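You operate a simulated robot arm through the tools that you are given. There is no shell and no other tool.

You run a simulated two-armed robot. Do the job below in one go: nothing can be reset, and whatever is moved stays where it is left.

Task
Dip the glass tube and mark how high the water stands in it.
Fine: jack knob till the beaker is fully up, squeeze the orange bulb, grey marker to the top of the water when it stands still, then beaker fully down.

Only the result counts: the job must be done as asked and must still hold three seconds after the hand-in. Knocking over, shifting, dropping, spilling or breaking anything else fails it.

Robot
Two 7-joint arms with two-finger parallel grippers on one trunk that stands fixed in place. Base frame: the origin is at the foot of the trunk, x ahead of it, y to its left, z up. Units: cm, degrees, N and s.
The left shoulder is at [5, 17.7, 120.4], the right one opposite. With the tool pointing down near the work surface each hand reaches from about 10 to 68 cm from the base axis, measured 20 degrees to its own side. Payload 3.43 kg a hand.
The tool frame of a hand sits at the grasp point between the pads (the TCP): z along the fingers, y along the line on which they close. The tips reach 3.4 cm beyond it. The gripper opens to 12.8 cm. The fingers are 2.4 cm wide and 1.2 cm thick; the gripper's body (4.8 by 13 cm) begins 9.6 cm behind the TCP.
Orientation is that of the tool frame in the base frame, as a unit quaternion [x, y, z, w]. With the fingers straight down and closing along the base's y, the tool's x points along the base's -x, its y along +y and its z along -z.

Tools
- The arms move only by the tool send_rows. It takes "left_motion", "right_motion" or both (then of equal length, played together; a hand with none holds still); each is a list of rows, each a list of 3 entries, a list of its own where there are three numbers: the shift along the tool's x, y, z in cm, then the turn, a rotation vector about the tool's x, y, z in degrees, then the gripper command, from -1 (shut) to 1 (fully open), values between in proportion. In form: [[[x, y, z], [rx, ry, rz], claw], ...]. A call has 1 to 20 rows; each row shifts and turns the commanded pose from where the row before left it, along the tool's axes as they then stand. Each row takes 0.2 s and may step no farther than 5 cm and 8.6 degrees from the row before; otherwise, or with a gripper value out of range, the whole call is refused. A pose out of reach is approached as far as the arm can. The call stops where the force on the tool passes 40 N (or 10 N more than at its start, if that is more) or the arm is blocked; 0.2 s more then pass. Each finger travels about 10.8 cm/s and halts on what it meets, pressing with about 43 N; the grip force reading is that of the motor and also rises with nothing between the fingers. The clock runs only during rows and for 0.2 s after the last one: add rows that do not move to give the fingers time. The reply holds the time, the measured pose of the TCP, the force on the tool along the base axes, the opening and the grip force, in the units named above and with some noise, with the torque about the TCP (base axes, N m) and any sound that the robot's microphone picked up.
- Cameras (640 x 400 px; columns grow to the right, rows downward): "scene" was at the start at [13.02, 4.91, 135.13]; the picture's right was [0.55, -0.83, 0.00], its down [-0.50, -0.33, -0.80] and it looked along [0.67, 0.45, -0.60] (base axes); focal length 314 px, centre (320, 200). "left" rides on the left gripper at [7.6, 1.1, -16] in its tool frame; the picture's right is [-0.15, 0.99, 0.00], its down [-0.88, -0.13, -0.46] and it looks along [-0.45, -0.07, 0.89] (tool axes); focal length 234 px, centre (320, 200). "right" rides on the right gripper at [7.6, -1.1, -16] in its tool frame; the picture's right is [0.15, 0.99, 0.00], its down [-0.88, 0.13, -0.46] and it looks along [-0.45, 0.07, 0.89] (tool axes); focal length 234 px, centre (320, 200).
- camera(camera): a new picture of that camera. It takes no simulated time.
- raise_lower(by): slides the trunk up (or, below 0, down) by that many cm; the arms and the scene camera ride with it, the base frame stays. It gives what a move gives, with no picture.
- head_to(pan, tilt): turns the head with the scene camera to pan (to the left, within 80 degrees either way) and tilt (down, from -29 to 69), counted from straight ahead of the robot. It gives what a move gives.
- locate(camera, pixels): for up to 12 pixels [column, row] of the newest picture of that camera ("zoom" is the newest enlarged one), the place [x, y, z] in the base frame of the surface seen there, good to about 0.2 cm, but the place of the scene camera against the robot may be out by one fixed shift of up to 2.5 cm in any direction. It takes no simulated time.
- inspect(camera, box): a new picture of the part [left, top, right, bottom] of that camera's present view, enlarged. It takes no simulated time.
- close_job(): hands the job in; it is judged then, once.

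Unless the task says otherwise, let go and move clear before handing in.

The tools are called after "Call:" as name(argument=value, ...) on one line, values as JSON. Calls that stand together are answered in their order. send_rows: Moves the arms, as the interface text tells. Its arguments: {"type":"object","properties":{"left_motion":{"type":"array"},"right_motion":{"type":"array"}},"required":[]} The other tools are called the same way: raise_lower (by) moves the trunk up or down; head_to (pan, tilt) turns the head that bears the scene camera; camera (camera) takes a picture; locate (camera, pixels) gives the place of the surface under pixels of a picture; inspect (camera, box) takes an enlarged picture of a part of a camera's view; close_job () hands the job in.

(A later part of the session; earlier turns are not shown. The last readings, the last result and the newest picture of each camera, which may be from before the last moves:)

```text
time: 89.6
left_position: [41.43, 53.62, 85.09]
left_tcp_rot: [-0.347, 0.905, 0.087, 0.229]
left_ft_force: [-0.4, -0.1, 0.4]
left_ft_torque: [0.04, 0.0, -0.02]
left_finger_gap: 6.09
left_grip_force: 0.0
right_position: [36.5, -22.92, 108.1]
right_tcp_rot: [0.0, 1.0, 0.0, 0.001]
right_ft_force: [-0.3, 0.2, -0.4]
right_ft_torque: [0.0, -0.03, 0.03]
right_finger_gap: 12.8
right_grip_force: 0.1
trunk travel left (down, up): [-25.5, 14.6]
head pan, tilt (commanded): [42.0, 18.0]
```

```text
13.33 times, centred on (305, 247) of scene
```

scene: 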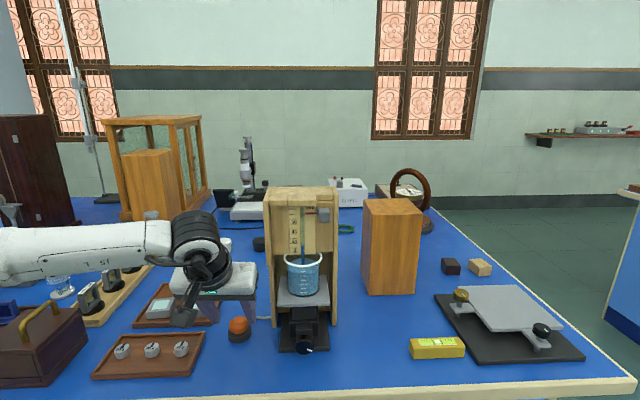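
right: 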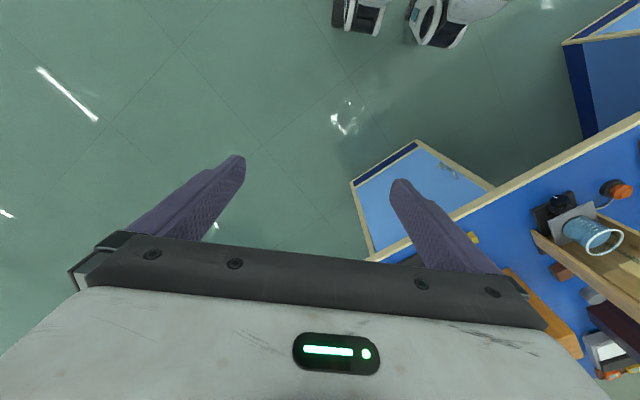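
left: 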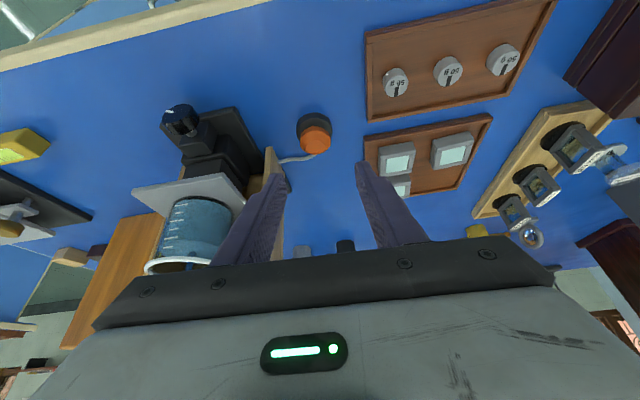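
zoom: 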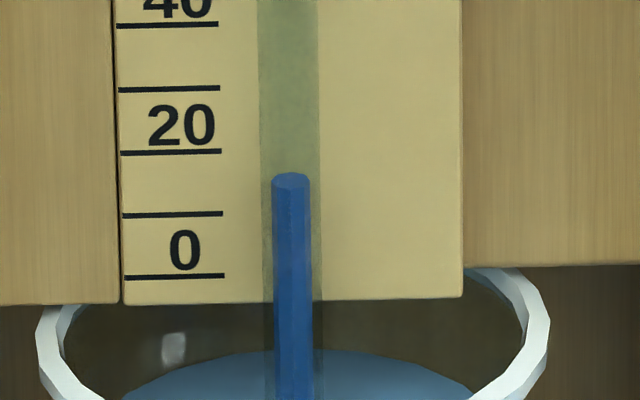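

The column is completely static at about 17 mm. During the squeeze there was a 1.06 Nm twist about z, meaning the pads met the bulb at opposite edges (I'm about 3 degrees off its facing). I'll align the hand to 45 degrees and squeeze again, checking the column mid-squeeze.

Call:
send_rows(left_motion=[[[0, 0.05, 0.2], [-1.43, 0, -2.64], -0.05], [[0, 0, 0], [0, 0, 0], -0.3], [[0, 0, 0], [0, 0, 0], -0.6], [[0, 0, 0], [0, 0, 0], -1], [[0, 0, 0], [0, 0, 0], -1]])

Call:
inspect(camera="scene", box=[293, 232, 317, 262])

Call:
inspect(camera="left", box=[240, 110, 400, 210])

Call:
inspect(camera="scene", box=[180, 280, 300, 355])

```text
time: 90.8
left_position: [41.61, 53.58, 84.86]
left_tcp_rot: [-0.369, 0.896, 0.092, 0.227]
left_ft_force: [7.9, -5.5, 0.1]
left_ft_torque: [-0.12, -0.16, 0.09]
left_finger_gap: 3.07
left_grip_force: 44.6
right_position: [36.7, -22.97, 108.14]
right_tcp_rot: [0.0, 1.0, 0.0, 0.002]
right_ft_force: [0.5, 0.2, -0.9]
right_ft_torque: [-0.03, 0.01, 0.01]
right_finger_gap: 12.82
right_grip_force: 0.1
trunk travel left (down, up): [-25.5, 14.6]
head pan, tilt (commanded): [42.0, 18.0]
```

```text
13.33 times, centred on (305, 247) of scene
```

zoom: 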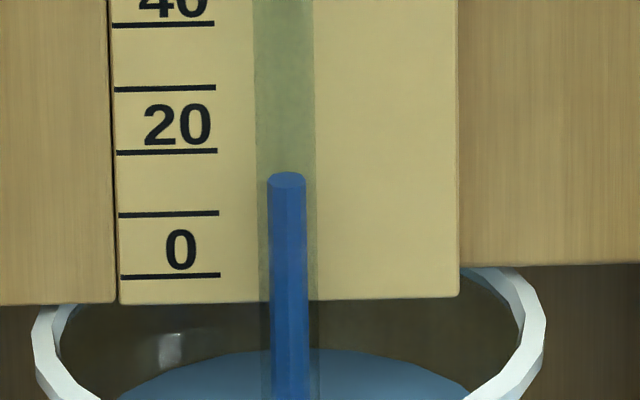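

```text
4.00 times, centred on (320, 160) of left
```

zoom: 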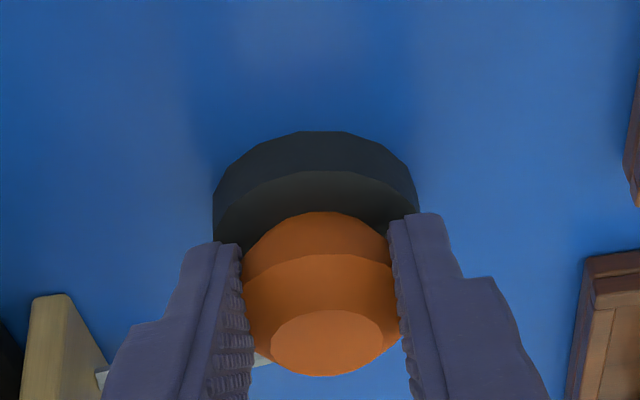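

```text
5.33 times, centred on (240, 318) of scene
```

zoom: 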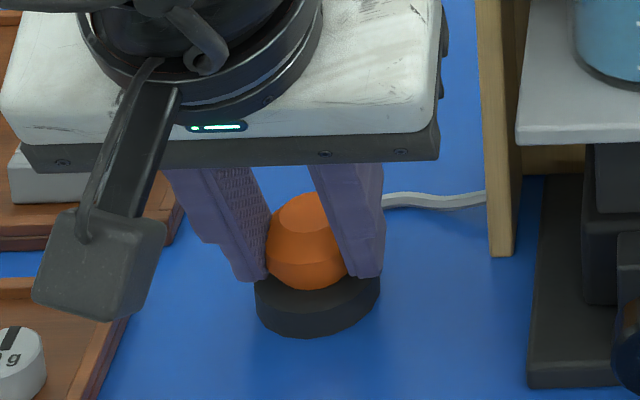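

The twist is gone now (0.09 Nm) and the gap is 3.07, but the column still hasn't moved. I'll probe whether the bulb is really compressing by stepping the gap down and reading the grip force.

Call:
send_rows(left_motion=[[[0, 0, 0], [0, 0, 0], -0.35], [[0, 0, 0], [0, 0, 0], -0.42], [[0, 0, 0], [0, 0, 0], -0.42]])

Call:
send_rows(left_motion=[[[0, 0, 0], [0, 0, 0], -0.46], [[0, 0, 0], [0, 0, 0], -0.46]])

Call:
send_rows(left_motion=[[[0, 0, 0], [0, 0, 0], -0.49], [[0, 0, 0], [0, 0, 0], -0.49]])

Call:
send_rows(left_motion=[[[0, 0, 0], [0, 0, 0], -0.52], [[0, 0, 0], [0, 0, 0], -0.52]])

```text
time: 91.6
left_position: [41.46, 53.82, 84.72]
left_tcp_rot: [-0.37, 0.896, 0.094, 0.227]
left_ft_force: [-0.4, -0.7, -0.6]
left_ft_torque: [-0.02, -0.01, 0.03]
left_finger_gap: 3.71
left_grip_force: 0.0
right_position: [36.6, -22.96, 108.23]
right_tcp_rot: [0.0, 1.0, 0.0, 0.001]
right_ft_force: [-0.2, 0.3, 0.0]
right_ft_torque: [-0.04, -0.01, -0.02]
right_finger_gap: 12.81
right_grip_force: 0.0
trunk travel left (down, up): [-25.5, 14.6]
head pan, tilt (commanded): [42.0, 18.0]
```

```text
time: 92.2
left_position: [41.53, 53.82, 84.82]
left_tcp_rot: [-0.37, 0.896, 0.093, 0.226]
left_ft_force: [0.5, -0.1, -0.5]
left_ft_torque: [-0.02, -0.01, -0.02]
left_finger_gap: 3.48
left_grip_force: 0.2
right_position: [36.58, -22.91, 108.11]
right_tcp_rot: [0.0, 1.0, 0.0, 0.001]
right_ft_force: [0.1, 0.4, 0.3]
right_ft_torque: [-0.02, -0.02, 0.0]
right_finger_gap: 12.81
right_grip_force: 0.0
trunk travel left (down, up): [-25.5, 14.6]
head pan, tilt (commanded): [42.0, 18.0]
```

```text
time: 92.8
left_position: [41.47, 53.76, 84.82]
left_tcp_rot: [-0.371, 0.896, 0.093, 0.227]
left_ft_force: [1.9, -0.7, -0.3]
left_ft_torque: [-0.01, -0.06, -0.02]
left_finger_gap: 3.42
left_grip_force: 0.9
right_position: [36.63, -22.92, 108.14]
right_tcp_rot: [0.0, 1.0, 0.0, 0.001]
right_ft_force: [0.3, 0.0, -0.3]
right_ft_torque: [0.0, -0.02, 0.02]
right_finger_gap: 12.83
right_grip_force: 0.0
trunk travel left (down, up): [-25.5, 14.6]
head pan, tilt (commanded): [42.0, 18.0]
```

```text
time: 93.4
left_position: [41.54, 53.75, 84.84]
left_tcp_rot: [-0.37, 0.896, 0.093, 0.227]
left_ft_force: [3.7, -2.1, -0.4]
left_ft_torque: [-0.04, -0.12, -0.06]
left_finger_gap: 3.32
left_grip_force: 2.8
right_position: [36.6, -22.97, 108.13]
right_tcp_rot: [0.0, 1.0, 0.0, 0.001]
right_ft_force: [-0.1, 0.4, 0.2]
right_ft_torque: [-0.01, 0.0, 0.02]
right_finger_gap: 12.79
right_grip_force: 0.0
trunk travel left (down, up): [-25.5, 14.6]
head pan, tilt (commanded): [42.0, 18.0]
```

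The bulb starts to resist at about 3.45 cm and only gives 0.2 cm a side at full force, with no effect on the column. It may work by being pressed down onto its base, so I'll open, rise, close the fingers and position their tip over the bulb's flat top.

Call:
send_rows(left_motion=[[[0, 0, 0], [0, 0, 0], -0.05], [[0, 0, 0], [0, 0, 0], -0.05], [[-0.63, 0, -1.18], [0, 0, 0], -0.05], [[-0.63, 0, -1.18], [0, 0, 0], -0.05], [[-0.63, 0, -1.18], [0, 0, 0], -0.05], [[-0.57, 0, 0.31], [0, 0, 0], -1], [[0, 0, 0], [0, 0, 0], -1], [[0, 0, 0], [0, 0, 0], -1], [[0, 0, 0], [0, 0, 0], -1]])

Call:
inspect(camera="left", box=[240, 110, 400, 210])

Call:
inspect(camera="scene", box=[180, 200, 340, 355])

```text
time: 95.4
left_position: [41.91, 54.28, 88.86]
left_tcp_rot: [-0.37, 0.896, 0.094, 0.227]
left_ft_force: [-0.8, -0.4, 0.5]
left_ft_torque: [0.0, -0.03, -0.03]
left_finger_gap: 0.02
left_grip_force: 32.6
right_position: [36.56, -22.97, 108.18]
right_tcp_rot: [0.0, 1.0, 0.0, 0.001]
right_ft_force: [-0.2, -0.1, -0.2]
right_ft_torque: [-0.01, 0.01, -0.01]
right_finger_gap: 12.8
right_grip_force: 0.1
trunk travel left (down, up): [-25.5, 14.6]
head pan, tilt (commanded): [42.0, 18.0]
```

```text
4.00 times, centred on (320, 160) of left
```

zoom: 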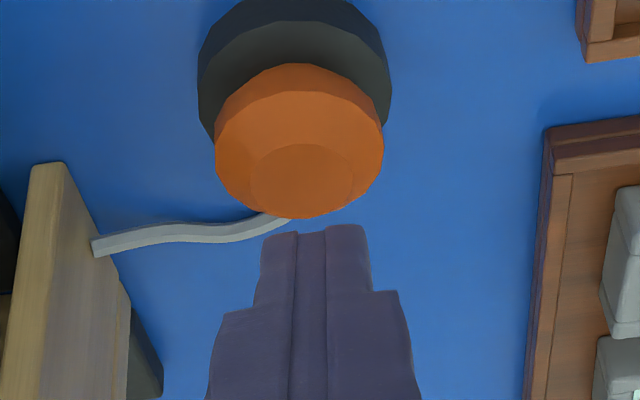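

```text
2.58 times, centred on (260, 278) of scene
```

zoom: 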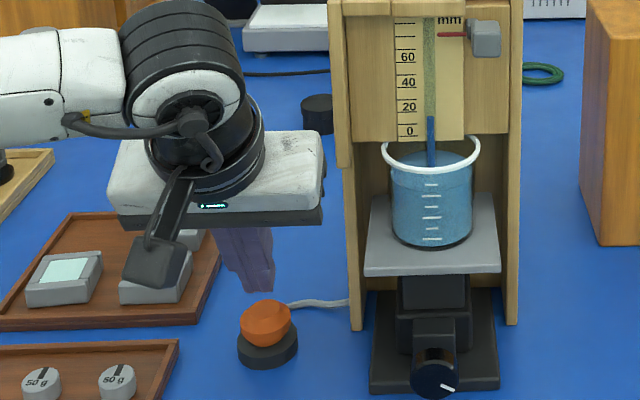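

The bulb hasn't shifted on the table, and my tip is about 0.35 cm left of its centre. I'll move right a little and descend onto the bulb's flat top.

Call:
send_rows(left_motion=[[[0, -0.35, 0], [0, 0, 0], -1], [[0.24, 0, 0.44], [0, 0, 0], -1], [[0.24, 0, 0.44], [0, 0, 0], -1], [[0.09, 0, 0.17], [0, 0, 0], -1], [[0.09, 0, 0.17], [0, 0, 0], -1], [[0.09, 0, 0.17], [0, 0, 0], -1]])

Call:
inspect(camera="scene", box=[180, 200, 340, 355])

```text
time: 96.8
left_position: [42.26, 54.04, 87.34]
left_tcp_rot: [-0.37, 0.896, 0.093, 0.228]
left_ft_force: [0.3, 0.4, 0.9]
left_ft_torque: [-0.03, -0.02, 0.02]
left_finger_gap: 0.0
left_grip_force: 33.0
right_position: [36.54, -22.86, 108.13]
right_tcp_rot: [0.0, 1.0, -0.001, 0.002]
right_ft_force: [0.0, 0.1, -0.8]
right_ft_torque: [0.0, -0.01, -0.02]
right_finger_gap: 12.82
right_grip_force: 0.1
trunk travel left (down, up): [-25.5, 14.6]
head pan, tilt (commanded): [42.0, 18.0]
```

```text
2.58 times, centred on (260, 278) of scene
```

zoom: 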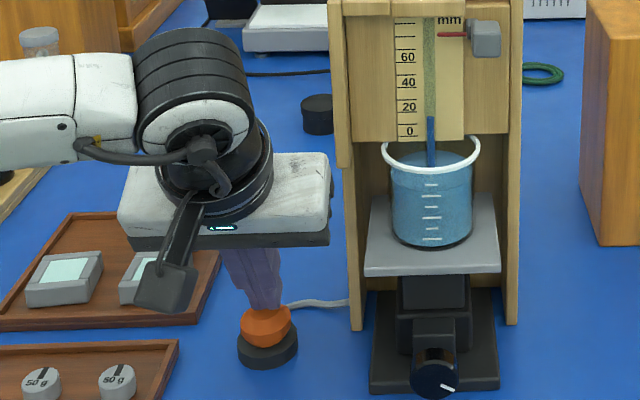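

The tip is right at the bulb's top with almost no force yet. I'll press down further in small steps.

Call:
send_rows(left_motion=[[[0.07, 0, 0.13], [0, 0, 0], -1], [[0.07, 0, 0.13], [0, 0, 0], -1], [[0.07, 0, 0.13], [0, 0, 0], -1]])

Call:
inspect(camera="scene", box=[180, 200, 340, 355])

```text
time: 97.6
left_position: [42.28, 53.94, 86.86]
left_tcp_rot: [-0.37, 0.896, 0.094, 0.228]
left_ft_force: [3.0, 1.2, 2.9]
left_ft_torque: [0.04, -0.1, -0.02]
left_finger_gap: 0.0
left_grip_force: 33.4
right_position: [36.53, -22.91, 108.26]
right_tcp_rot: [-0.001, 1.0, 0.0, 0.001]
right_ft_force: [0.5, -1.5, -0.2]
right_ft_torque: [0.03, 0.0, 0.02]
right_finger_gap: 12.8
right_grip_force: 0.1
trunk travel left (down, up): [-25.5, 14.6]
head pan, tilt (commanded): [42.0, 18.0]
heard: click
```

```text
2.58 times, centred on (260, 278) of scene
```

zoom: 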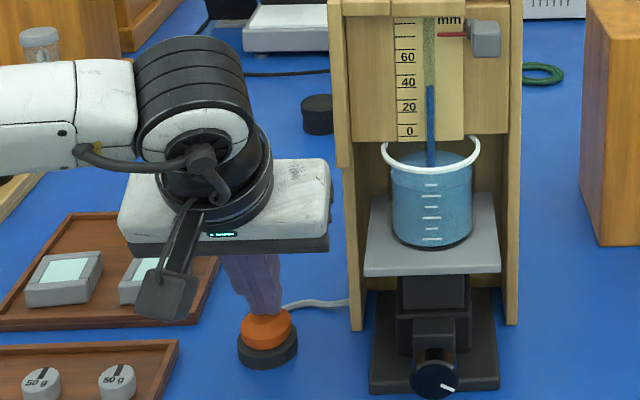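

A click was heard and the column jumped up to about 35 mm, so pressing the bulb down is the squeeze. I'll release it by rising clear.

Call:
send_rows(left_motion=[[[-0.24, 0, -0.44], [0, 0, 0], -1], [[-0.48, 0, -0.88], [0, 0, 0], -1], [[-0.95, 0, -1.76], [0, 0, 0], -1], [[-0.95, 0, -1.76], [0, 0, 0], -1]])

Call:
inspect(camera="scene", box=[180, 200, 340, 355])

Call:
inspect(camera="scene", box=[280, 200, 330, 260])

```text
time: 98.6
left_position: [42.28, 54.0, 92.46]
left_tcp_rot: [-0.37, 0.896, 0.093, 0.227]
left_ft_force: [0.2, -0.3, 0.5]
left_ft_torque: [0.01, 0.01, -0.02]
left_finger_gap: 0.01
left_grip_force: 32.9
right_position: [36.68, -22.93, 108.14]
right_tcp_rot: [-0.001, 1.0, 0.0, 0.001]
right_ft_force: [-0.5, -0.9, 0.3]
right_ft_torque: [0.0, 0.04, 0.01]
right_finger_gap: 12.8
right_grip_force: 0.1
trunk travel left (down, up): [-25.5, 14.6]
head pan, tilt (commanded): [42.0, 18.0]
```

```text
2.58 times, centred on (260, 278) of scene
```

zoom: 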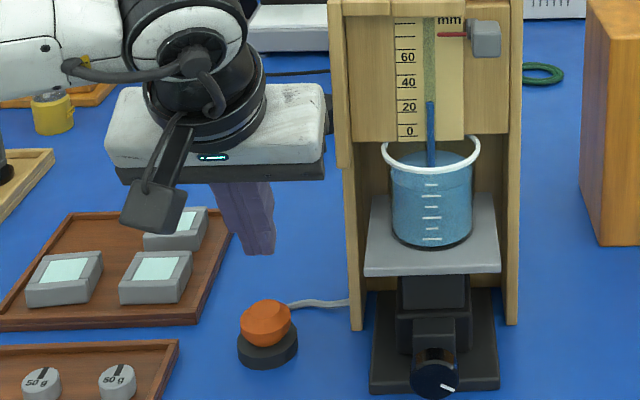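

```text
6.67 times, centred on (305, 230) of scene
```

zoom: 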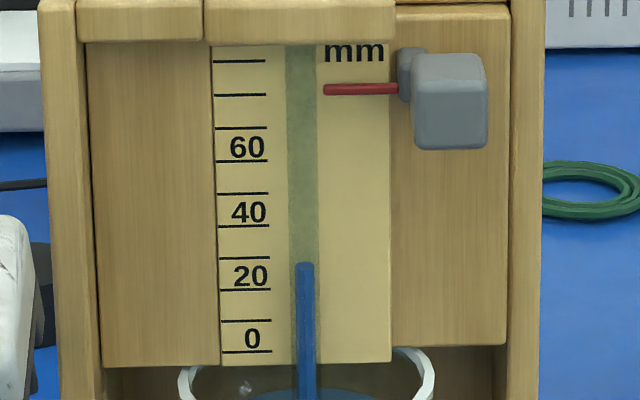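

The bulb sprang back and the column is now near 28 mm, coming down from 35 as it settles. While it settles I'll move the hand back and over to the marker's side.

Call:
send_rows(left_motion=[[[2.2, 0, -1.19], [0, 0, 0], -1], [[2.2, 0, -1.19], [0, 0, 0], -1], [[2.2, 0, -1.19], [0, 0, 0], -1], [[2.2, 0, -1.19], [0, 0, 0], -1], [[-1.38, 0, -2.55], [0, 0, 0], -1], [[-1.38, 0, -2.55], [0, 0, 0], -1], [[-1.38, 0, -2.55], [0, 0, 0], -1], [[-1.38, 0, -2.55], [0, 0, 0], -0.6], [[0, -3.2, 0], [0, 0, 0], -0.6], [[0, -3.2, 0], [0, 0, 0], -0.6], [[0, -3.2, 0], [0, 0, 0], -0.6], [[0, -3.2, 0], [0, 0, 0], -0.6], [[0, -3.2, 0], [0, 0, 0], -0.6]])

Call:
camera(camera="scene")

Call:
inspect(camera="scene", box=[280, 200, 330, 260])

Call:
camera(camera="left")

```text
time: 101.4
left_position: [46.36, 35.33, 103.85]
left_tcp_rot: [-0.371, 0.896, 0.094, 0.227]
left_ft_force: [0.1, 0.5, 0.7]
left_ft_torque: [0.01, 0.04, 0.0]
left_finger_gap: 2.57
left_grip_force: 0.1
right_position: [36.51, -22.91, 108.16]
right_tcp_rot: [0.0, 1.0, 0.001, 0.001]
right_ft_force: [0.3, 1.3, -1.0]
right_ft_torque: [-0.01, -0.01, 0.0]
right_finger_gap: 12.78
right_grip_force: 0.0
trunk travel left (down, up): [-25.5, 14.6]
head pan, tilt (commanded): [42.0, 18.0]
```

```text
taken
```

scene: 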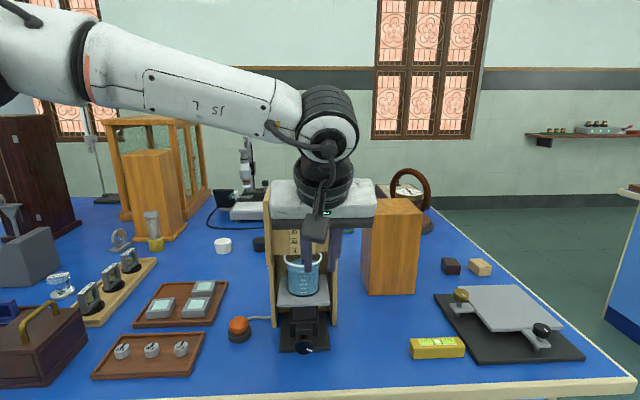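

```text
6.67 times, centred on (305, 230) of scene
```

zoom: 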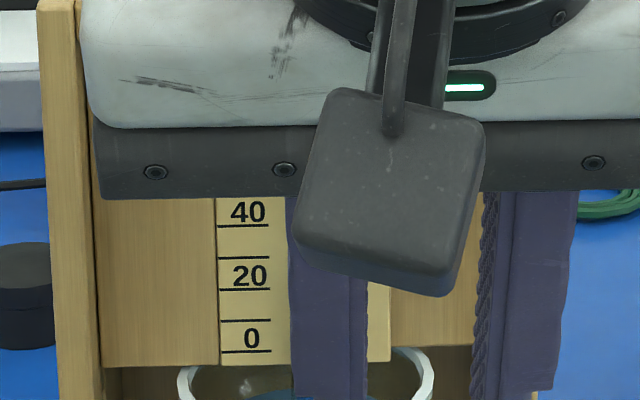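

```text
taken
```

left: 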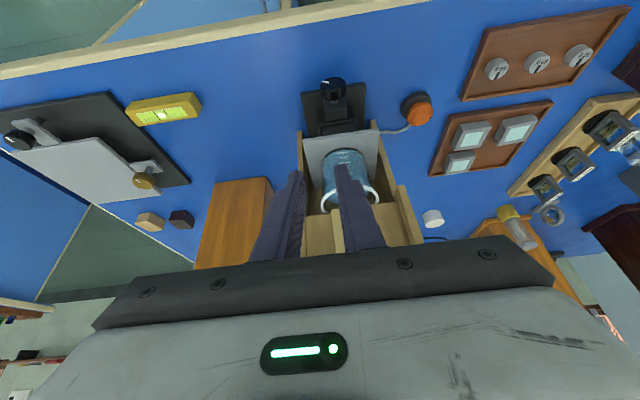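

The left hand hides the column from the scene camera when it is in front. The right hand can reach the marker from the right with its fingers closing vertically, leaving the view clear. I'll first move the left hand off to the left and back past the table edge.

Call:
send_rows(left_motion=[[[0.9, 3, -0.5], [0, 0, 0], -0.6], [[0.9, 3.5, -0.5], [0, 0, 0], -0.6], [[0.9, 3.5, -0.5], [0, 0, 0], -0.6], [[0.9, 3.5, -0.5], [0, 0, 0], -0.6], [[0.9, 3.5, -0.5], [0, 0, 0], -0.6], [[1.76, 0, -0.95], [0, 0, 0], -0.6], [[1.76, 0, -0.95], [0, 0, 0], -0.6], [[1.76, 0, -0.95], [0, 0, 0], -0.6]])

Call:
camera(camera="scene")

Call:
inspect(camera="scene", box=[280, 200, 330, 260])

```text
time: 103.2
left_position: [26.51, 39.68, 104.05]
left_tcp_rot: [-0.37, 0.896, 0.093, 0.226]
left_ft_force: [-0.1, 0.7, 0.6]
left_ft_torque: [-0.01, 0.02, 0.0]
left_finger_gap: 2.56
left_grip_force: 0.0
right_position: [36.57, -22.87, 108.07]
right_tcp_rot: [0.0, 1.0, -0.001, 0.001]
right_ft_force: [-0.5, -0.3, 0.7]
right_ft_torque: [-0.02, 0.0, 0.01]
right_finger_gap: 12.81
right_grip_force: 0.0
trunk travel left (down, up): [-25.5, 14.6]
head pan, tilt (commanded): [42.0, 18.0]
```

```text
taken
```

scene: 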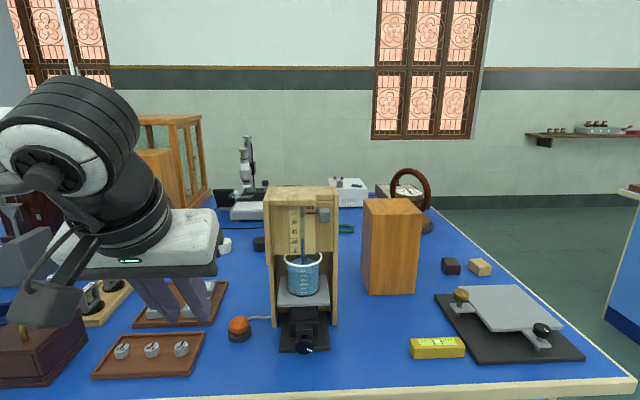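

```text
6.67 times, centred on (305, 230) of scene
```

zoom: 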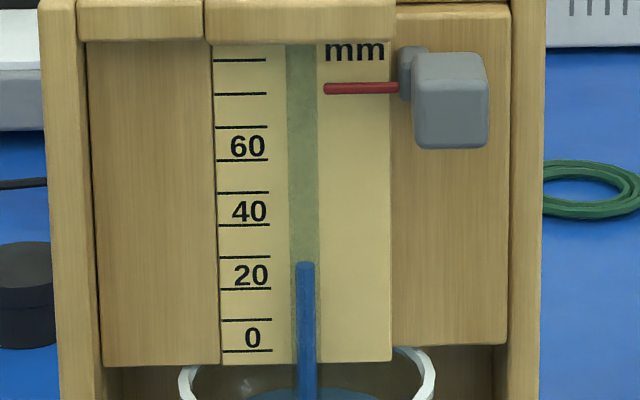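

The column now stands at about 28 mm and looks unchanged since 98.6 s, so it has settled. I'll lower the trunk 21 cm, which brings the scene camera level with the meniscus and suits the right arm's reach.

Call:
raise_lower(by=-21)

Call:
head_to(pan=43, tilt=5)

Call:
camera(camera="scene")

Call:
camera(camera="right")

```text
time: 105.4
left_position: [26.61, 39.76, 83.17]
left_tcp_rot: [-0.37, 0.896, 0.093, 0.226]
left_ft_force: [-1.0, 0.8, -0.8]
left_ft_torque: [-0.01, 0.0, 0.02]
left_finger_gap: 2.58
left_grip_force: 0.1
right_position: [36.47, -22.82, 87.17]
right_tcp_rot: [0.0, 1.0, 0.0, 0.001]
right_ft_force: [-0.1, 0.0, 0.2]
right_ft_torque: [-0.01, 0.0, 0.0]
right_finger_gap: 12.78
right_grip_force: 0.1
trunk travel left (down, up): [-4.5, 35.6]
head pan, tilt (commanded): [42.0, 18.0]
```

```text
time: 106.2
left_position: [26.64, 39.72, 83.03]
left_tcp_rot: [-0.37, 0.896, 0.093, 0.226]
left_ft_force: [-0.1, -0.1, 0.7]
left_ft_torque: [0.02, 0.02, 0.0]
left_finger_gap: 2.56
left_grip_force: 0.1
right_position: [36.62, -22.94, 87.09]
right_tcp_rot: [0.0, 1.0, 0.0, 0.001]
right_ft_force: [-0.3, 0.9, -0.2]
right_ft_torque: [0.01, 0.01, -0.01]
right_finger_gap: 12.8
right_grip_force: 0.0
trunk travel left (down, up): [-4.5, 35.6]
head pan, tilt (commanded): [43.0, 5.0]
```

```text
taken
```

scene: 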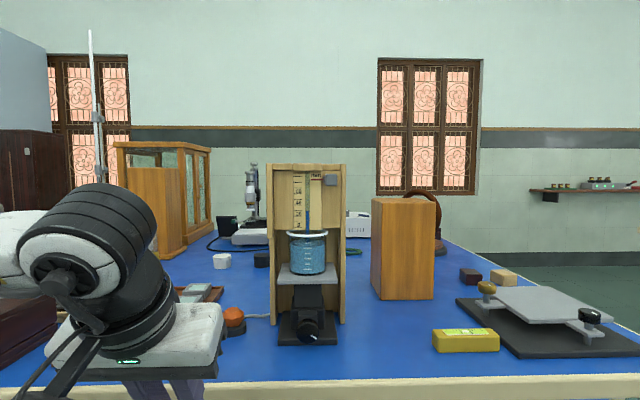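

```text
taken
```

right: 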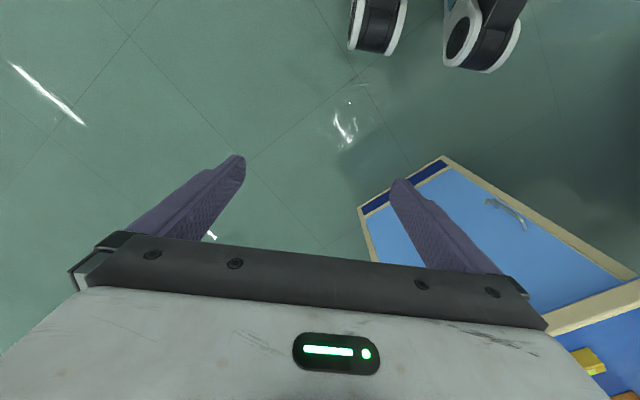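

The view is level now. I'll zoom in on the column and marker to read the settled height.

Call:
inspect(camera="scene", box=[285, 165, 345, 240])

Call:
inspect(camera="scene", box=[295, 195, 325, 235])

Call:
locate(camera="scene", pixels=[[330, 180], [309, 212], [318, 176], [325, 175], [336, 185], [324, 186], [375, 200], [400, 200], [432, 200], [403, 290]])

```text
5.33 times, centred on (315, 202) of scene
```

zoom: 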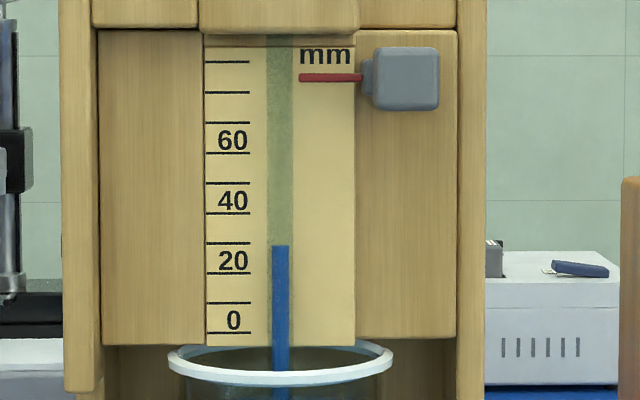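

```text
10.00 times, centred on (310, 215) of scene
```

zoom: 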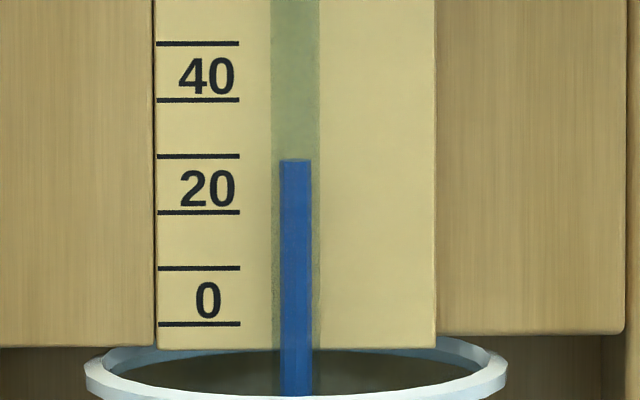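

```text
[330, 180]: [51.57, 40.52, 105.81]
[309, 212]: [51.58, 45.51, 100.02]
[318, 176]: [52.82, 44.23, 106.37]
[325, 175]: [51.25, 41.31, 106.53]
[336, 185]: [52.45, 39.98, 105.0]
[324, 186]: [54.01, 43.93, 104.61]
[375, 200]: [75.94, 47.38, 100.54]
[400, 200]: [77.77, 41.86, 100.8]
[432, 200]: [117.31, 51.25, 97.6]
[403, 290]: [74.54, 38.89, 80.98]
```

The level view reads the settled column at 29.5 mm and the marker pointer at 85 mm; the marker block is about 2.2 cm wide, centred near e = 8.6, s front = 66.1. I'll raise the trunk 6 cm for reach, then yaw the right hand towards the stand and swing it forward while tilting up.

Call:
raise_lower(by=6)

Call:
send_rows(right_motion=[[[0, 0, 0], [0, 0, -8.5], -0.45], [[0, 0, 0], [0, 0, -8.5], -0.45], [[0, 0, 0], [0, 0, -8.5], -0.45], [[0, 0, 0], [0, 0, -8.5], -0.45], [[0, 0, 0], [0, 0, -8.5], -0.45], [[0, 0, 0], [0, 0, -8.5], -0.45]])

```text
time: 107.2
left_position: [26.64, 39.69, 89.15]
left_tcp_rot: [-0.37, 0.896, 0.094, 0.225]
left_ft_force: [-0.1, -0.5, -0.1]
left_ft_torque: [-0.01, -0.07, -0.02]
left_finger_gap: 2.55
left_grip_force: 0.1
right_position: [36.68, -22.97, 93.17]
right_tcp_rot: [-0.001, 1.0, 0.0, 0.001]
right_ft_force: [0.1, -0.5, 0.7]
right_ft_torque: [-0.02, 0.01, -0.02]
right_finger_gap: 12.78
right_grip_force: 0.1
trunk travel left (down, up): [-10.5, 29.6]
head pan, tilt (commanded): [43.0, 5.0]
```

```text
time: 108.6
left_position: [26.57, 39.64, 89.06]
left_tcp_rot: [-0.37, 0.896, 0.093, 0.227]
left_ft_force: [0.1, -0.3, -0.2]
left_ft_torque: [-0.01, -0.02, 0.02]
left_finger_gap: 2.54
left_grip_force: 0.0
right_position: [36.65, -22.82, 93.12]
right_tcp_rot: [-0.431, 0.902, 0.0, 0.001]
right_ft_force: [0.4, 0.1, 0.0]
right_ft_torque: [-0.02, -0.01, 0.01]
right_finger_gap: 3.51
right_grip_force: 0.0
trunk travel left (down, up): [-10.5, 29.6]
head pan, tilt (commanded): [43.0, 5.0]
```

The right hand is yawed to 51 degrees with no trouble. Now I'll swing it forward while tilting, in two halves.

Call:
send_rows(right_motion=[[[-2.81, 2.09, -0.5], [0, -6, 0], -0.45], [[-2.847, 2.09, -0.203], [0, -6, 0], -0.45], [[-2.852, 2.09, 0.095], [0, -6, 0], -0.45], [[-2.827, 2.09, 0.393], [0, -6, 0], -0.45], [[-2.77, 2.09, 0.686], [0, -6, 0], -0.45]])

```text
time: 109.8
left_position: [26.57, 39.65, 89.07]
left_tcp_rot: [-0.37, 0.896, 0.094, 0.226]
left_ft_force: [-0.6, 0.1, -0.2]
left_ft_torque: [0.01, 0.01, 0.0]
left_finger_gap: 2.58
left_grip_force: 0.1
right_position: [37.38, -5.3, 95.49]
right_tcp_rot: [-0.415, 0.871, 0.112, 0.236]
right_ft_force: [0.4, -0.2, 0.1]
right_ft_torque: [-0.03, 0.0, 0.0]
right_finger_gap: 3.52
right_grip_force: 0.0
trunk travel left (down, up): [-10.5, 29.6]
head pan, tilt (commanded): [43.0, 5.0]
```

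The right hand follows exactly. I'll do the second half of the swing.

Call:
send_rows(right_motion=[[[-2.683, 2.09, 0.972], [0, -6, 0], -0.45], [[-2.567, 2.09, 1.247], [0, -6, 0], -0.45], [[-2.423, 2.09, 1.508], [0, -6, 0], -0.45], [[-2.252, 2.09, 1.753], [0, -6, 0], -0.45], [[-2.057, 2.09, 1.979], [0, -6, 0], -0.45]])

Call:
camera(camera="scene")

Call:
camera(camera="right")

```text
time: 111.0
left_position: [26.62, 39.51, 89.09]
left_tcp_rot: [-0.371, 0.896, 0.093, 0.227]
left_ft_force: [-0.4, -0.3, 0.4]
left_ft_torque: [0.02, -0.04, -0.01]
left_finger_gap: 2.58
left_grip_force: 0.1
right_position: [37.9, 12.27, 98.3]
right_tcp_rot: [-0.372, 0.781, 0.215, 0.453]
right_ft_force: [-0.5, 0.4, -0.8]
right_ft_torque: [-0.02, -0.05, 0.03]
right_finger_gap: 3.52
right_grip_force: 0.2
trunk travel left (down, up): [-10.5, 29.6]
head pan, tilt (commanded): [43.0, 5.0]
```

```text
taken
```

scene: 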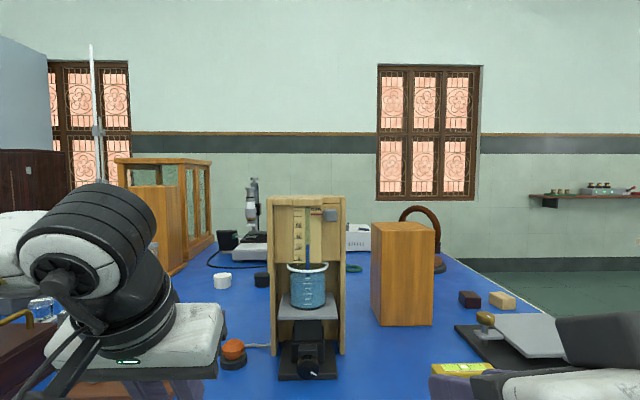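

```text
taken
```

right: 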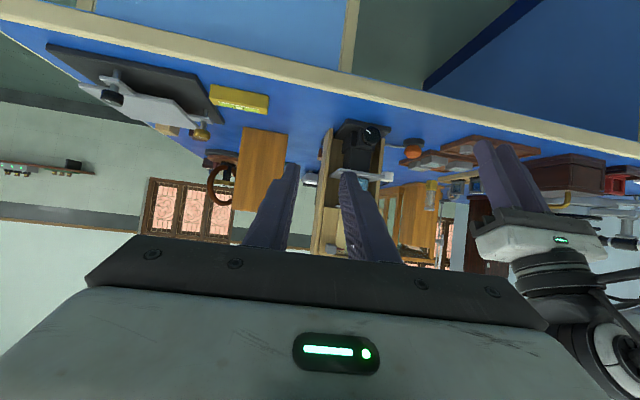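

The right hand is at [37.9, 12.3, 98.3], 30 degrees below level, heading 51 degrees, and the stand remains visible to the scene camera. I'll bring it to a point about 6 cm in front of the marker and square it to 45 degrees.

Call:
send_rows(right_motion=[[[-2.47, 0.9, 1.846], [0, 0, 0], -0.45], [[-2.47, 0.9, 1.846], [0, 0, 0], -0.45], [[-2.47, 0.9, 1.846], [0, 0, 0], -0.45], [[-2.47, 0.9, 1.846], [0, 0, 0], -0.45], [[-2.47, 0.9, 1.846], [0, 0, 0], -0.45], [[-2.47, 0.9, 1.846], [0, 0, 0], -0.45], [[-2.47, 0.9, 1.846], [0, 0, 0], -0.45], [[-2.47, 0.9, 1.846], [0, 0, 0], -0.45], [[0, 0, 0], [5.03, 0, 2.88], -0.45], [[0, 0, 0], [0, 0, 0], -0.45]])

Call:
camera(camera="right")

Call:
camera(camera="scene")

```text
time: 113.2
left_position: [26.55, 39.79, 89.18]
left_tcp_rot: [-0.37, 0.896, 0.094, 0.226]
left_ft_force: [-0.3, 0.2, -0.2]
left_ft_torque: [0.0, 0.04, -0.02]
left_finger_gap: 2.55
left_grip_force: 0.0
right_position: [54.83, 26.4, 106.79]
right_tcp_rot: [-0.254, 0.835, 0.222, 0.435]
right_ft_force: [0.3, -0.4, -0.5]
right_ft_torque: [-0.02, 0.0, 0.03]
right_finger_gap: 3.53
right_grip_force: 0.1
right hand out of reach, approached as far as the arm can: row 8, 9
trunk travel left (down, up): [-10.5, 29.6]
head pan, tilt (commanded): [43.0, 5.0]
stopped in row 10 (right hand): the arm was blocked; the commanded pose is now the measured one
```

```text
taken
```

right: 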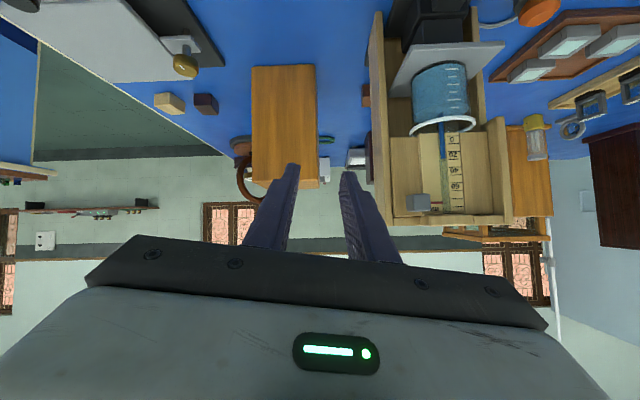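

```text
taken
```

scene: 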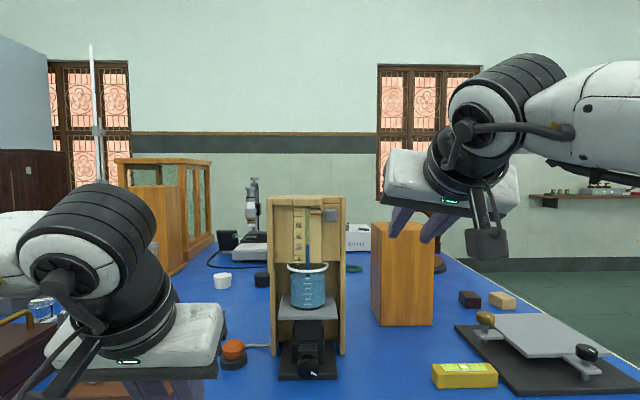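

The right arm ran out of reach and stopped at e = 20, but from there its camera has a superb, nearly level view of the scale and marker at (418, 200). I'll use it as the observer and let the left hand push the marker down from above; first a close look.

Call:
inspect(camera="right", box=[360, 110, 520, 230])

Call:
locate(camera="zoom", pixels=[[245, 365], [225, 340], [265, 345], [290, 375], [300, 385], [350, 385], [180, 370], [330, 100], [320, 330], [420, 320], [110, 300], [340, 260]])

Call:
inspect(camera="right", box=[395, 170, 475, 230])

```text
3.33 times, centred on (440, 170) of right
```

zoom: 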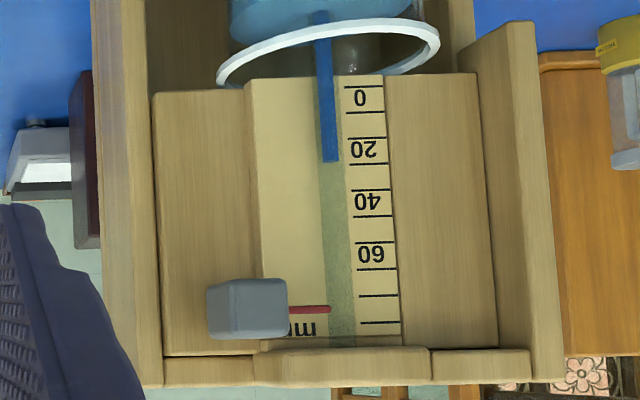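

```text
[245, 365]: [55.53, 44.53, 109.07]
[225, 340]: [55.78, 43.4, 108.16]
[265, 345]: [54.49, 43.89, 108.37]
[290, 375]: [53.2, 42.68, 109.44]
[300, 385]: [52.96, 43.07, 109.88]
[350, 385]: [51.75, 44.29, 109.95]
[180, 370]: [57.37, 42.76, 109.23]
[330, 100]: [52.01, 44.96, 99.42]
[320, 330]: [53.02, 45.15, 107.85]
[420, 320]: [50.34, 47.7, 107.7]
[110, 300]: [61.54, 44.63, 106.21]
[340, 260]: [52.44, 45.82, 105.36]
```

```text
6.67 times, centred on (435, 200) of right
```

zoom: 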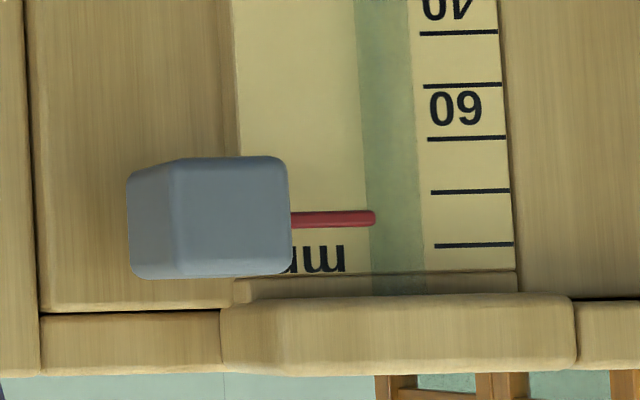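

The right camera shows the header above the marker is recessed (s = 70.8), so the space over the block is free. I'll shift the right hand 5 cm further right for clearance, and bring the left hand up and across with its fingers shut, tilting to about 30 degrees.

Call:
send_rows(right_motion=[[[-0.46, -2.46, 0.04], [0, 0, 0], -0.45], [[-0.46, -2.46, 0.04], [0, 0, 0], -0.45], [[0, 0, 0], [0, 0, 0], -0.45]])

Call:
send_rows(left_motion=[[[-2.078, -2.25, -1.866], [0, -4, 0], -1], [[-2.203, -2.25, -1.717], [0, -4, 0], -1], [[-2.317, -2.25, -1.559], [0, -4, 0], -1], [[-2.42, -2.25, -1.394], [0, -4, 0], -1]])

```text
time: 114.0
left_position: [26.68, 39.69, 89.06]
left_tcp_rot: [-0.37, 0.896, 0.094, 0.227]
left_ft_force: [0.5, -0.9, 0.4]
left_ft_torque: [-0.02, 0.02, 0.0]
left_finger_gap: 2.55
left_grip_force: 0.0
right_position: [58.24, 23.24, 106.66]
right_tcp_rot: [-0.259, 0.834, 0.223, 0.434]
right_ft_force: [0.3, -0.1, 0.6]
right_ft_torque: [0.01, 0.0, -0.01]
right_finger_gap: 3.53
right_grip_force: 0.1
trunk travel left (down, up): [-10.5, 29.6]
head pan, tilt (commanded): [43.0, 5.0]
```

```text
time: 115.0
left_position: [35.63, 35.87, 99.69]
left_tcp_rot: [-0.353, 0.856, 0.144, 0.35]
left_ft_force: [0.1, -0.3, -0.2]
left_ft_torque: [-0.01, 0.03, 0.0]
left_finger_gap: 0.0
left_grip_force: 33.0
right_position: [58.2, 23.28, 106.63]
right_tcp_rot: [-0.258, 0.834, 0.222, 0.434]
right_ft_force: [-0.5, 0.9, 0.0]
right_ft_torque: [0.0, 0.02, 0.0]
right_finger_gap: 3.52
right_grip_force: 0.0
trunk travel left (down, up): [-10.5, 29.6]
head pan, tilt (commanded): [43.0, 5.0]
```

Both moves tracked cleanly. I'll continue the second half of the left hand's path.

Call:
send_rows(left_motion=[[[-2.512, -2.25, -1.221], [0, -4, 0], -1], [[-2.591, -2.25, -1.043], [0, -4, 0], -1], [[-2.657, -2.25, -0.86], [0, -4, 0], -1], [[-2.711, -2.25, -0.672], [0, -4, 0], -1], [[0, 0, 0], [0, 0, 0], -1]])

Call:
camera(camera="right")

Call:
camera(camera="scene")

Call:
camera(camera="left")

```text
time: 116.2
left_position: [44.66, 32.3, 110.31]
left_tcp_rot: [-0.33, 0.799, 0.192, 0.465]
left_ft_force: [0.4, 0.3, 0.5]
left_ft_torque: [0.01, -0.01, 0.0]
left_finger_gap: 0.0
left_grip_force: 32.5
right_position: [58.15, 23.27, 106.67]
right_tcp_rot: [-0.258, 0.834, 0.222, 0.434]
right_ft_force: [0.5, 0.2, 0.1]
right_ft_torque: [-0.01, -0.01, 0.04]
right_finger_gap: 3.54
right_grip_force: 0.2
trunk travel left (down, up): [-10.5, 29.6]
head pan, tilt (commanded): [43.0, 5.0]
```

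```text
taken
```

right: 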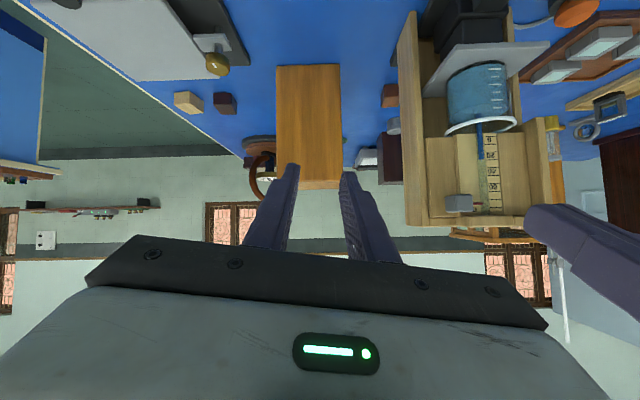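

```text
taken
```

scene: 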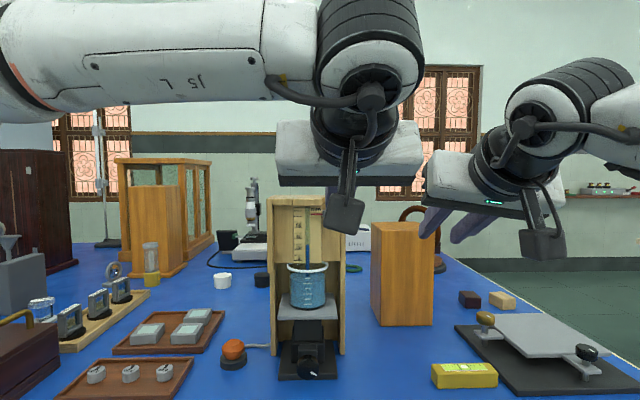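

```text
taken
```

left: 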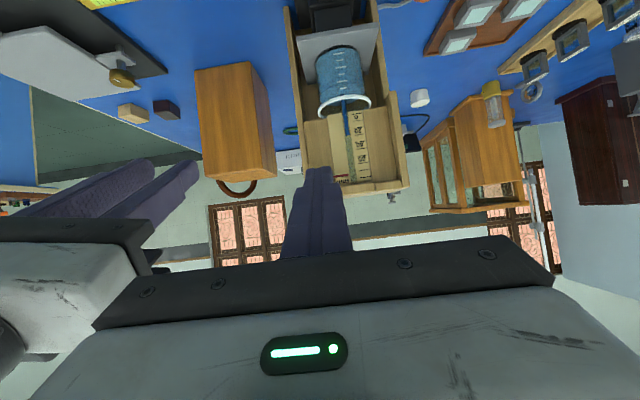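

Both cameras have clear views: the left fingers are lined up in front of the marker at e = 8.7. I'll measure the marker block precisely from the right camera.

Call:
inspect(camera="right", box=[420, 120, 550, 240])

Call:
locate(camera="right", pixels=[[447, 197], [447, 211], [471, 197], [471, 210], [459, 203], [453, 203], [466, 203], [476, 204], [479, 204], [484, 156], [530, 212], [484, 150]])

```text
3.33 times, centred on (485, 180) of right
```

zoom: 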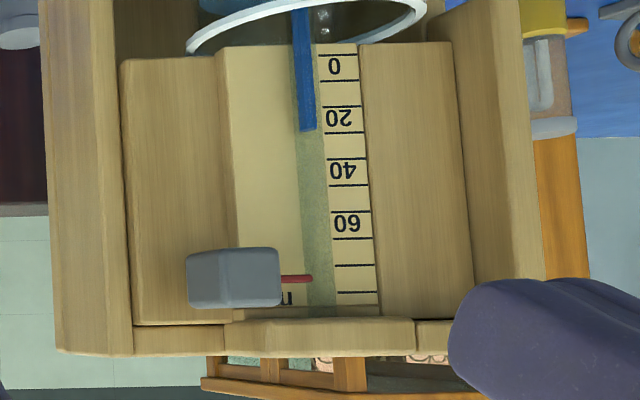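

```text
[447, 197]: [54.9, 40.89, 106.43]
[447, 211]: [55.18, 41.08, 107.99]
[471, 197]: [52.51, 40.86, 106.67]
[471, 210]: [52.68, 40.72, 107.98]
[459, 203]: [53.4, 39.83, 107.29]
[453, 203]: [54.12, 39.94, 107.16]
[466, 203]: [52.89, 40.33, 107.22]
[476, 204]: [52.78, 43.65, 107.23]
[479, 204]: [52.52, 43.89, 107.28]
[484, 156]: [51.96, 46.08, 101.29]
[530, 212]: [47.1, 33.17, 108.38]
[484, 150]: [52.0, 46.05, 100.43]
```

The block spans e of about 7.8 to 9.8, s 65.9 to 67.8, with its top at z = 108.1. I'll check the right wall's front edge and the header end before moving in.

Call:
locate(camera="right", pixels=[[414, 180], [404, 180], [423, 180], [421, 210], [457, 218], [463, 218], [470, 222], [455, 222], [430, 190]])

Call:
send_rows(left_motion=[[[-1.1, 0, -0.62], [0, 0, 0], -1], [[-1.48, -0.1, 2.6], [0, 0, 0], -1], [[-1.48, -0.1, 2.6], [0, 0, 0], -1]])

Call:
inspect(camera="right", box=[420, 120, 550, 240])

```text
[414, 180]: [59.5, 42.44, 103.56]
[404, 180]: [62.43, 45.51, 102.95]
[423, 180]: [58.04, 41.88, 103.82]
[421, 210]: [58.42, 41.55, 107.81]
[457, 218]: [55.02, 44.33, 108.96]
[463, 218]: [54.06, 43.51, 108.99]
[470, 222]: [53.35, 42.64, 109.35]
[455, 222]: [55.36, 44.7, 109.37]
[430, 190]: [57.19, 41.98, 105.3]
```

```text
time: 117.0
left_position: [49.05, 36.34, 111.48]
left_tcp_rot: [-0.329, 0.799, 0.191, 0.465]
left_ft_force: [0.4, -0.4, 0.3]
left_ft_torque: [0.0, 0.02, 0.0]
left_finger_gap: 0.0
left_grip_force: 32.8
right_position: [58.11, 23.26, 106.65]
right_tcp_rot: [-0.258, 0.834, 0.222, 0.435]
right_ft_force: [-0.4, 0.0, 0.3]
right_ft_torque: [0.01, -0.04, 0.0]
right_finger_gap: 3.51
right_grip_force: 0.0
trunk travel left (down, up): [-10.5, 29.6]
head pan, tilt (commanded): [43.0, 5.0]
```

```text
3.33 times, centred on (485, 180) of right
```

zoom: 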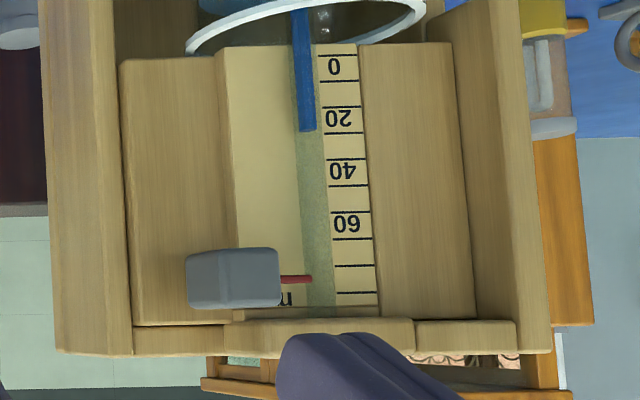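

The wall front is well behind (s = 70.6) and the header ends at e = 7.5, so keeping the fingers at e = 9.0 is clear. I'll go forward the last 3.7 cm above the block.

Call:
send_rows(left_motion=[[[-0.9, 0, 1.6], [0, 0, 0], -1], [[-0.9, 0, 1.6], [0, 0, 0], -1], [[0, 0, 0], [0, 0, 0], -1]])

Call:
inspect(camera="right", box=[420, 120, 550, 240])

Call:
inspect(camera="scene", box=[270, 180, 370, 270])

```text
time: 117.8
left_position: [51.7, 39.05, 111.51]
left_tcp_rot: [-0.331, 0.799, 0.192, 0.464]
left_ft_force: [0.1, -0.3, 0.2]
left_ft_torque: [0.0, 0.01, -0.01]
left_finger_gap: 0.0
left_grip_force: 33.1
right_position: [58.25, 23.07, 106.73]
right_tcp_rot: [-0.258, 0.834, 0.222, 0.434]
right_ft_force: [0.3, -0.4, 0.8]
right_ft_torque: [-0.03, 0.04, -0.02]
right_finger_gap: 3.52
right_grip_force: 0.2
trunk travel left (down, up): [-10.5, 29.6]
head pan, tilt (commanded): [43.0, 5.0]
```

```text
3.33 times, centred on (485, 180) of right
```

zoom: 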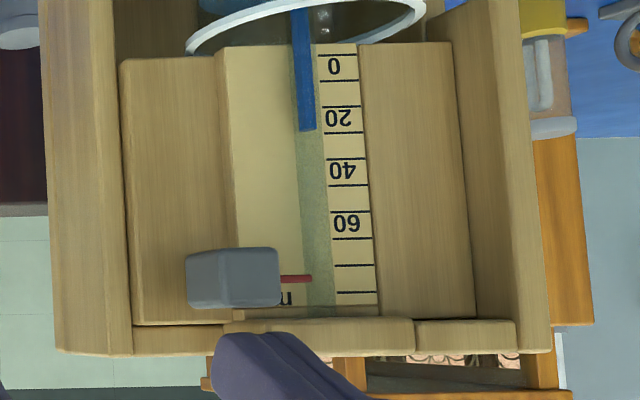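

```text
4.44 times, centred on (320, 225) of scene
```

zoom: 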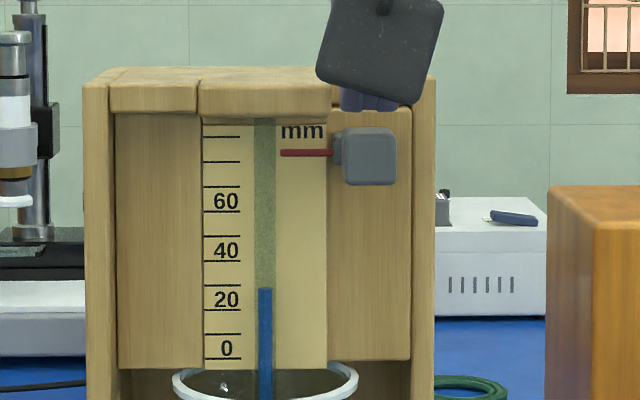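

The fingertips are squarely above the marker block in both views. I'll push straight down 3 cm and check how it follows.

Call:
send_rows(left_motion=[[[0.435, 0, 0.247], [0, 0, 0], -1], [[0.435, 0, 0.247], [0, 0, 0], -1], [[0.435, 0, 0.247], [0, 0, 0], -1], [[0.435, 0, 0.247], [0, 0, 0], -1], [[0.435, 0, 0.247], [0, 0, 0], -1], [[0.435, 0, 0.247], [0, 0, 0], -1]])

Call:
inspect(camera="right", box=[420, 120, 550, 240])

Call:
inspect(camera="scene", box=[270, 180, 370, 270])

```text
time: 119.2
left_position: [51.87, 38.88, 108.35]
left_tcp_rot: [-0.33, 0.799, 0.192, 0.464]
left_ft_force: [-0.8, 0.5, 0.6]
left_ft_torque: [0.05, 0.01, 0.01]
left_finger_gap: 0.0
left_grip_force: 33.2
right_position: [58.21, 23.28, 106.76]
right_tcp_rot: [-0.258, 0.834, 0.222, 0.434]
right_ft_force: [-0.6, 0.7, 0.9]
right_ft_torque: [-0.01, 0.01, 0.04]
right_finger_gap: 3.52
right_grip_force: 0.1
trunk travel left (down, up): [-10.5, 29.6]
head pan, tilt (commanded): [43.0, 5.0]
```

```text
3.33 times, centred on (485, 180) of right
```

zoom: 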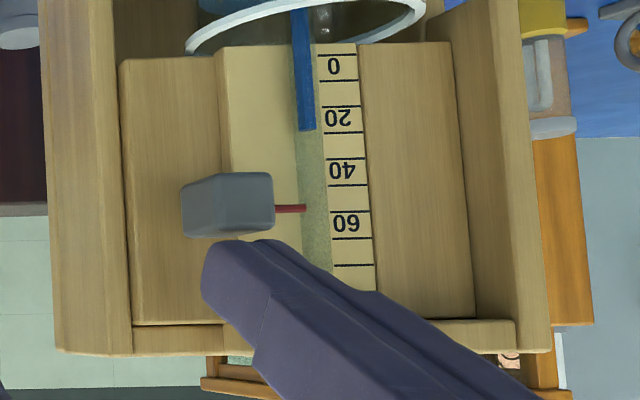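

```text
4.44 times, centred on (320, 225) of scene
```

zoom: 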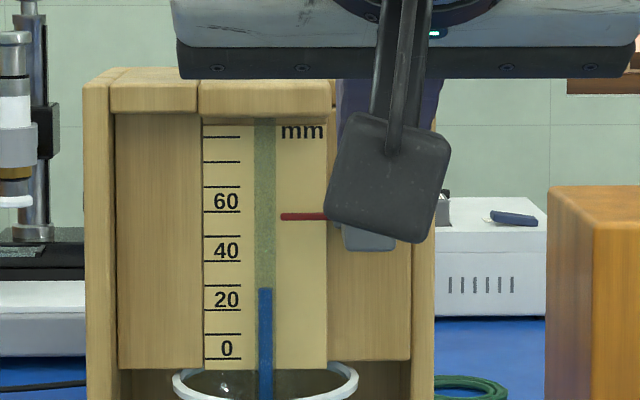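

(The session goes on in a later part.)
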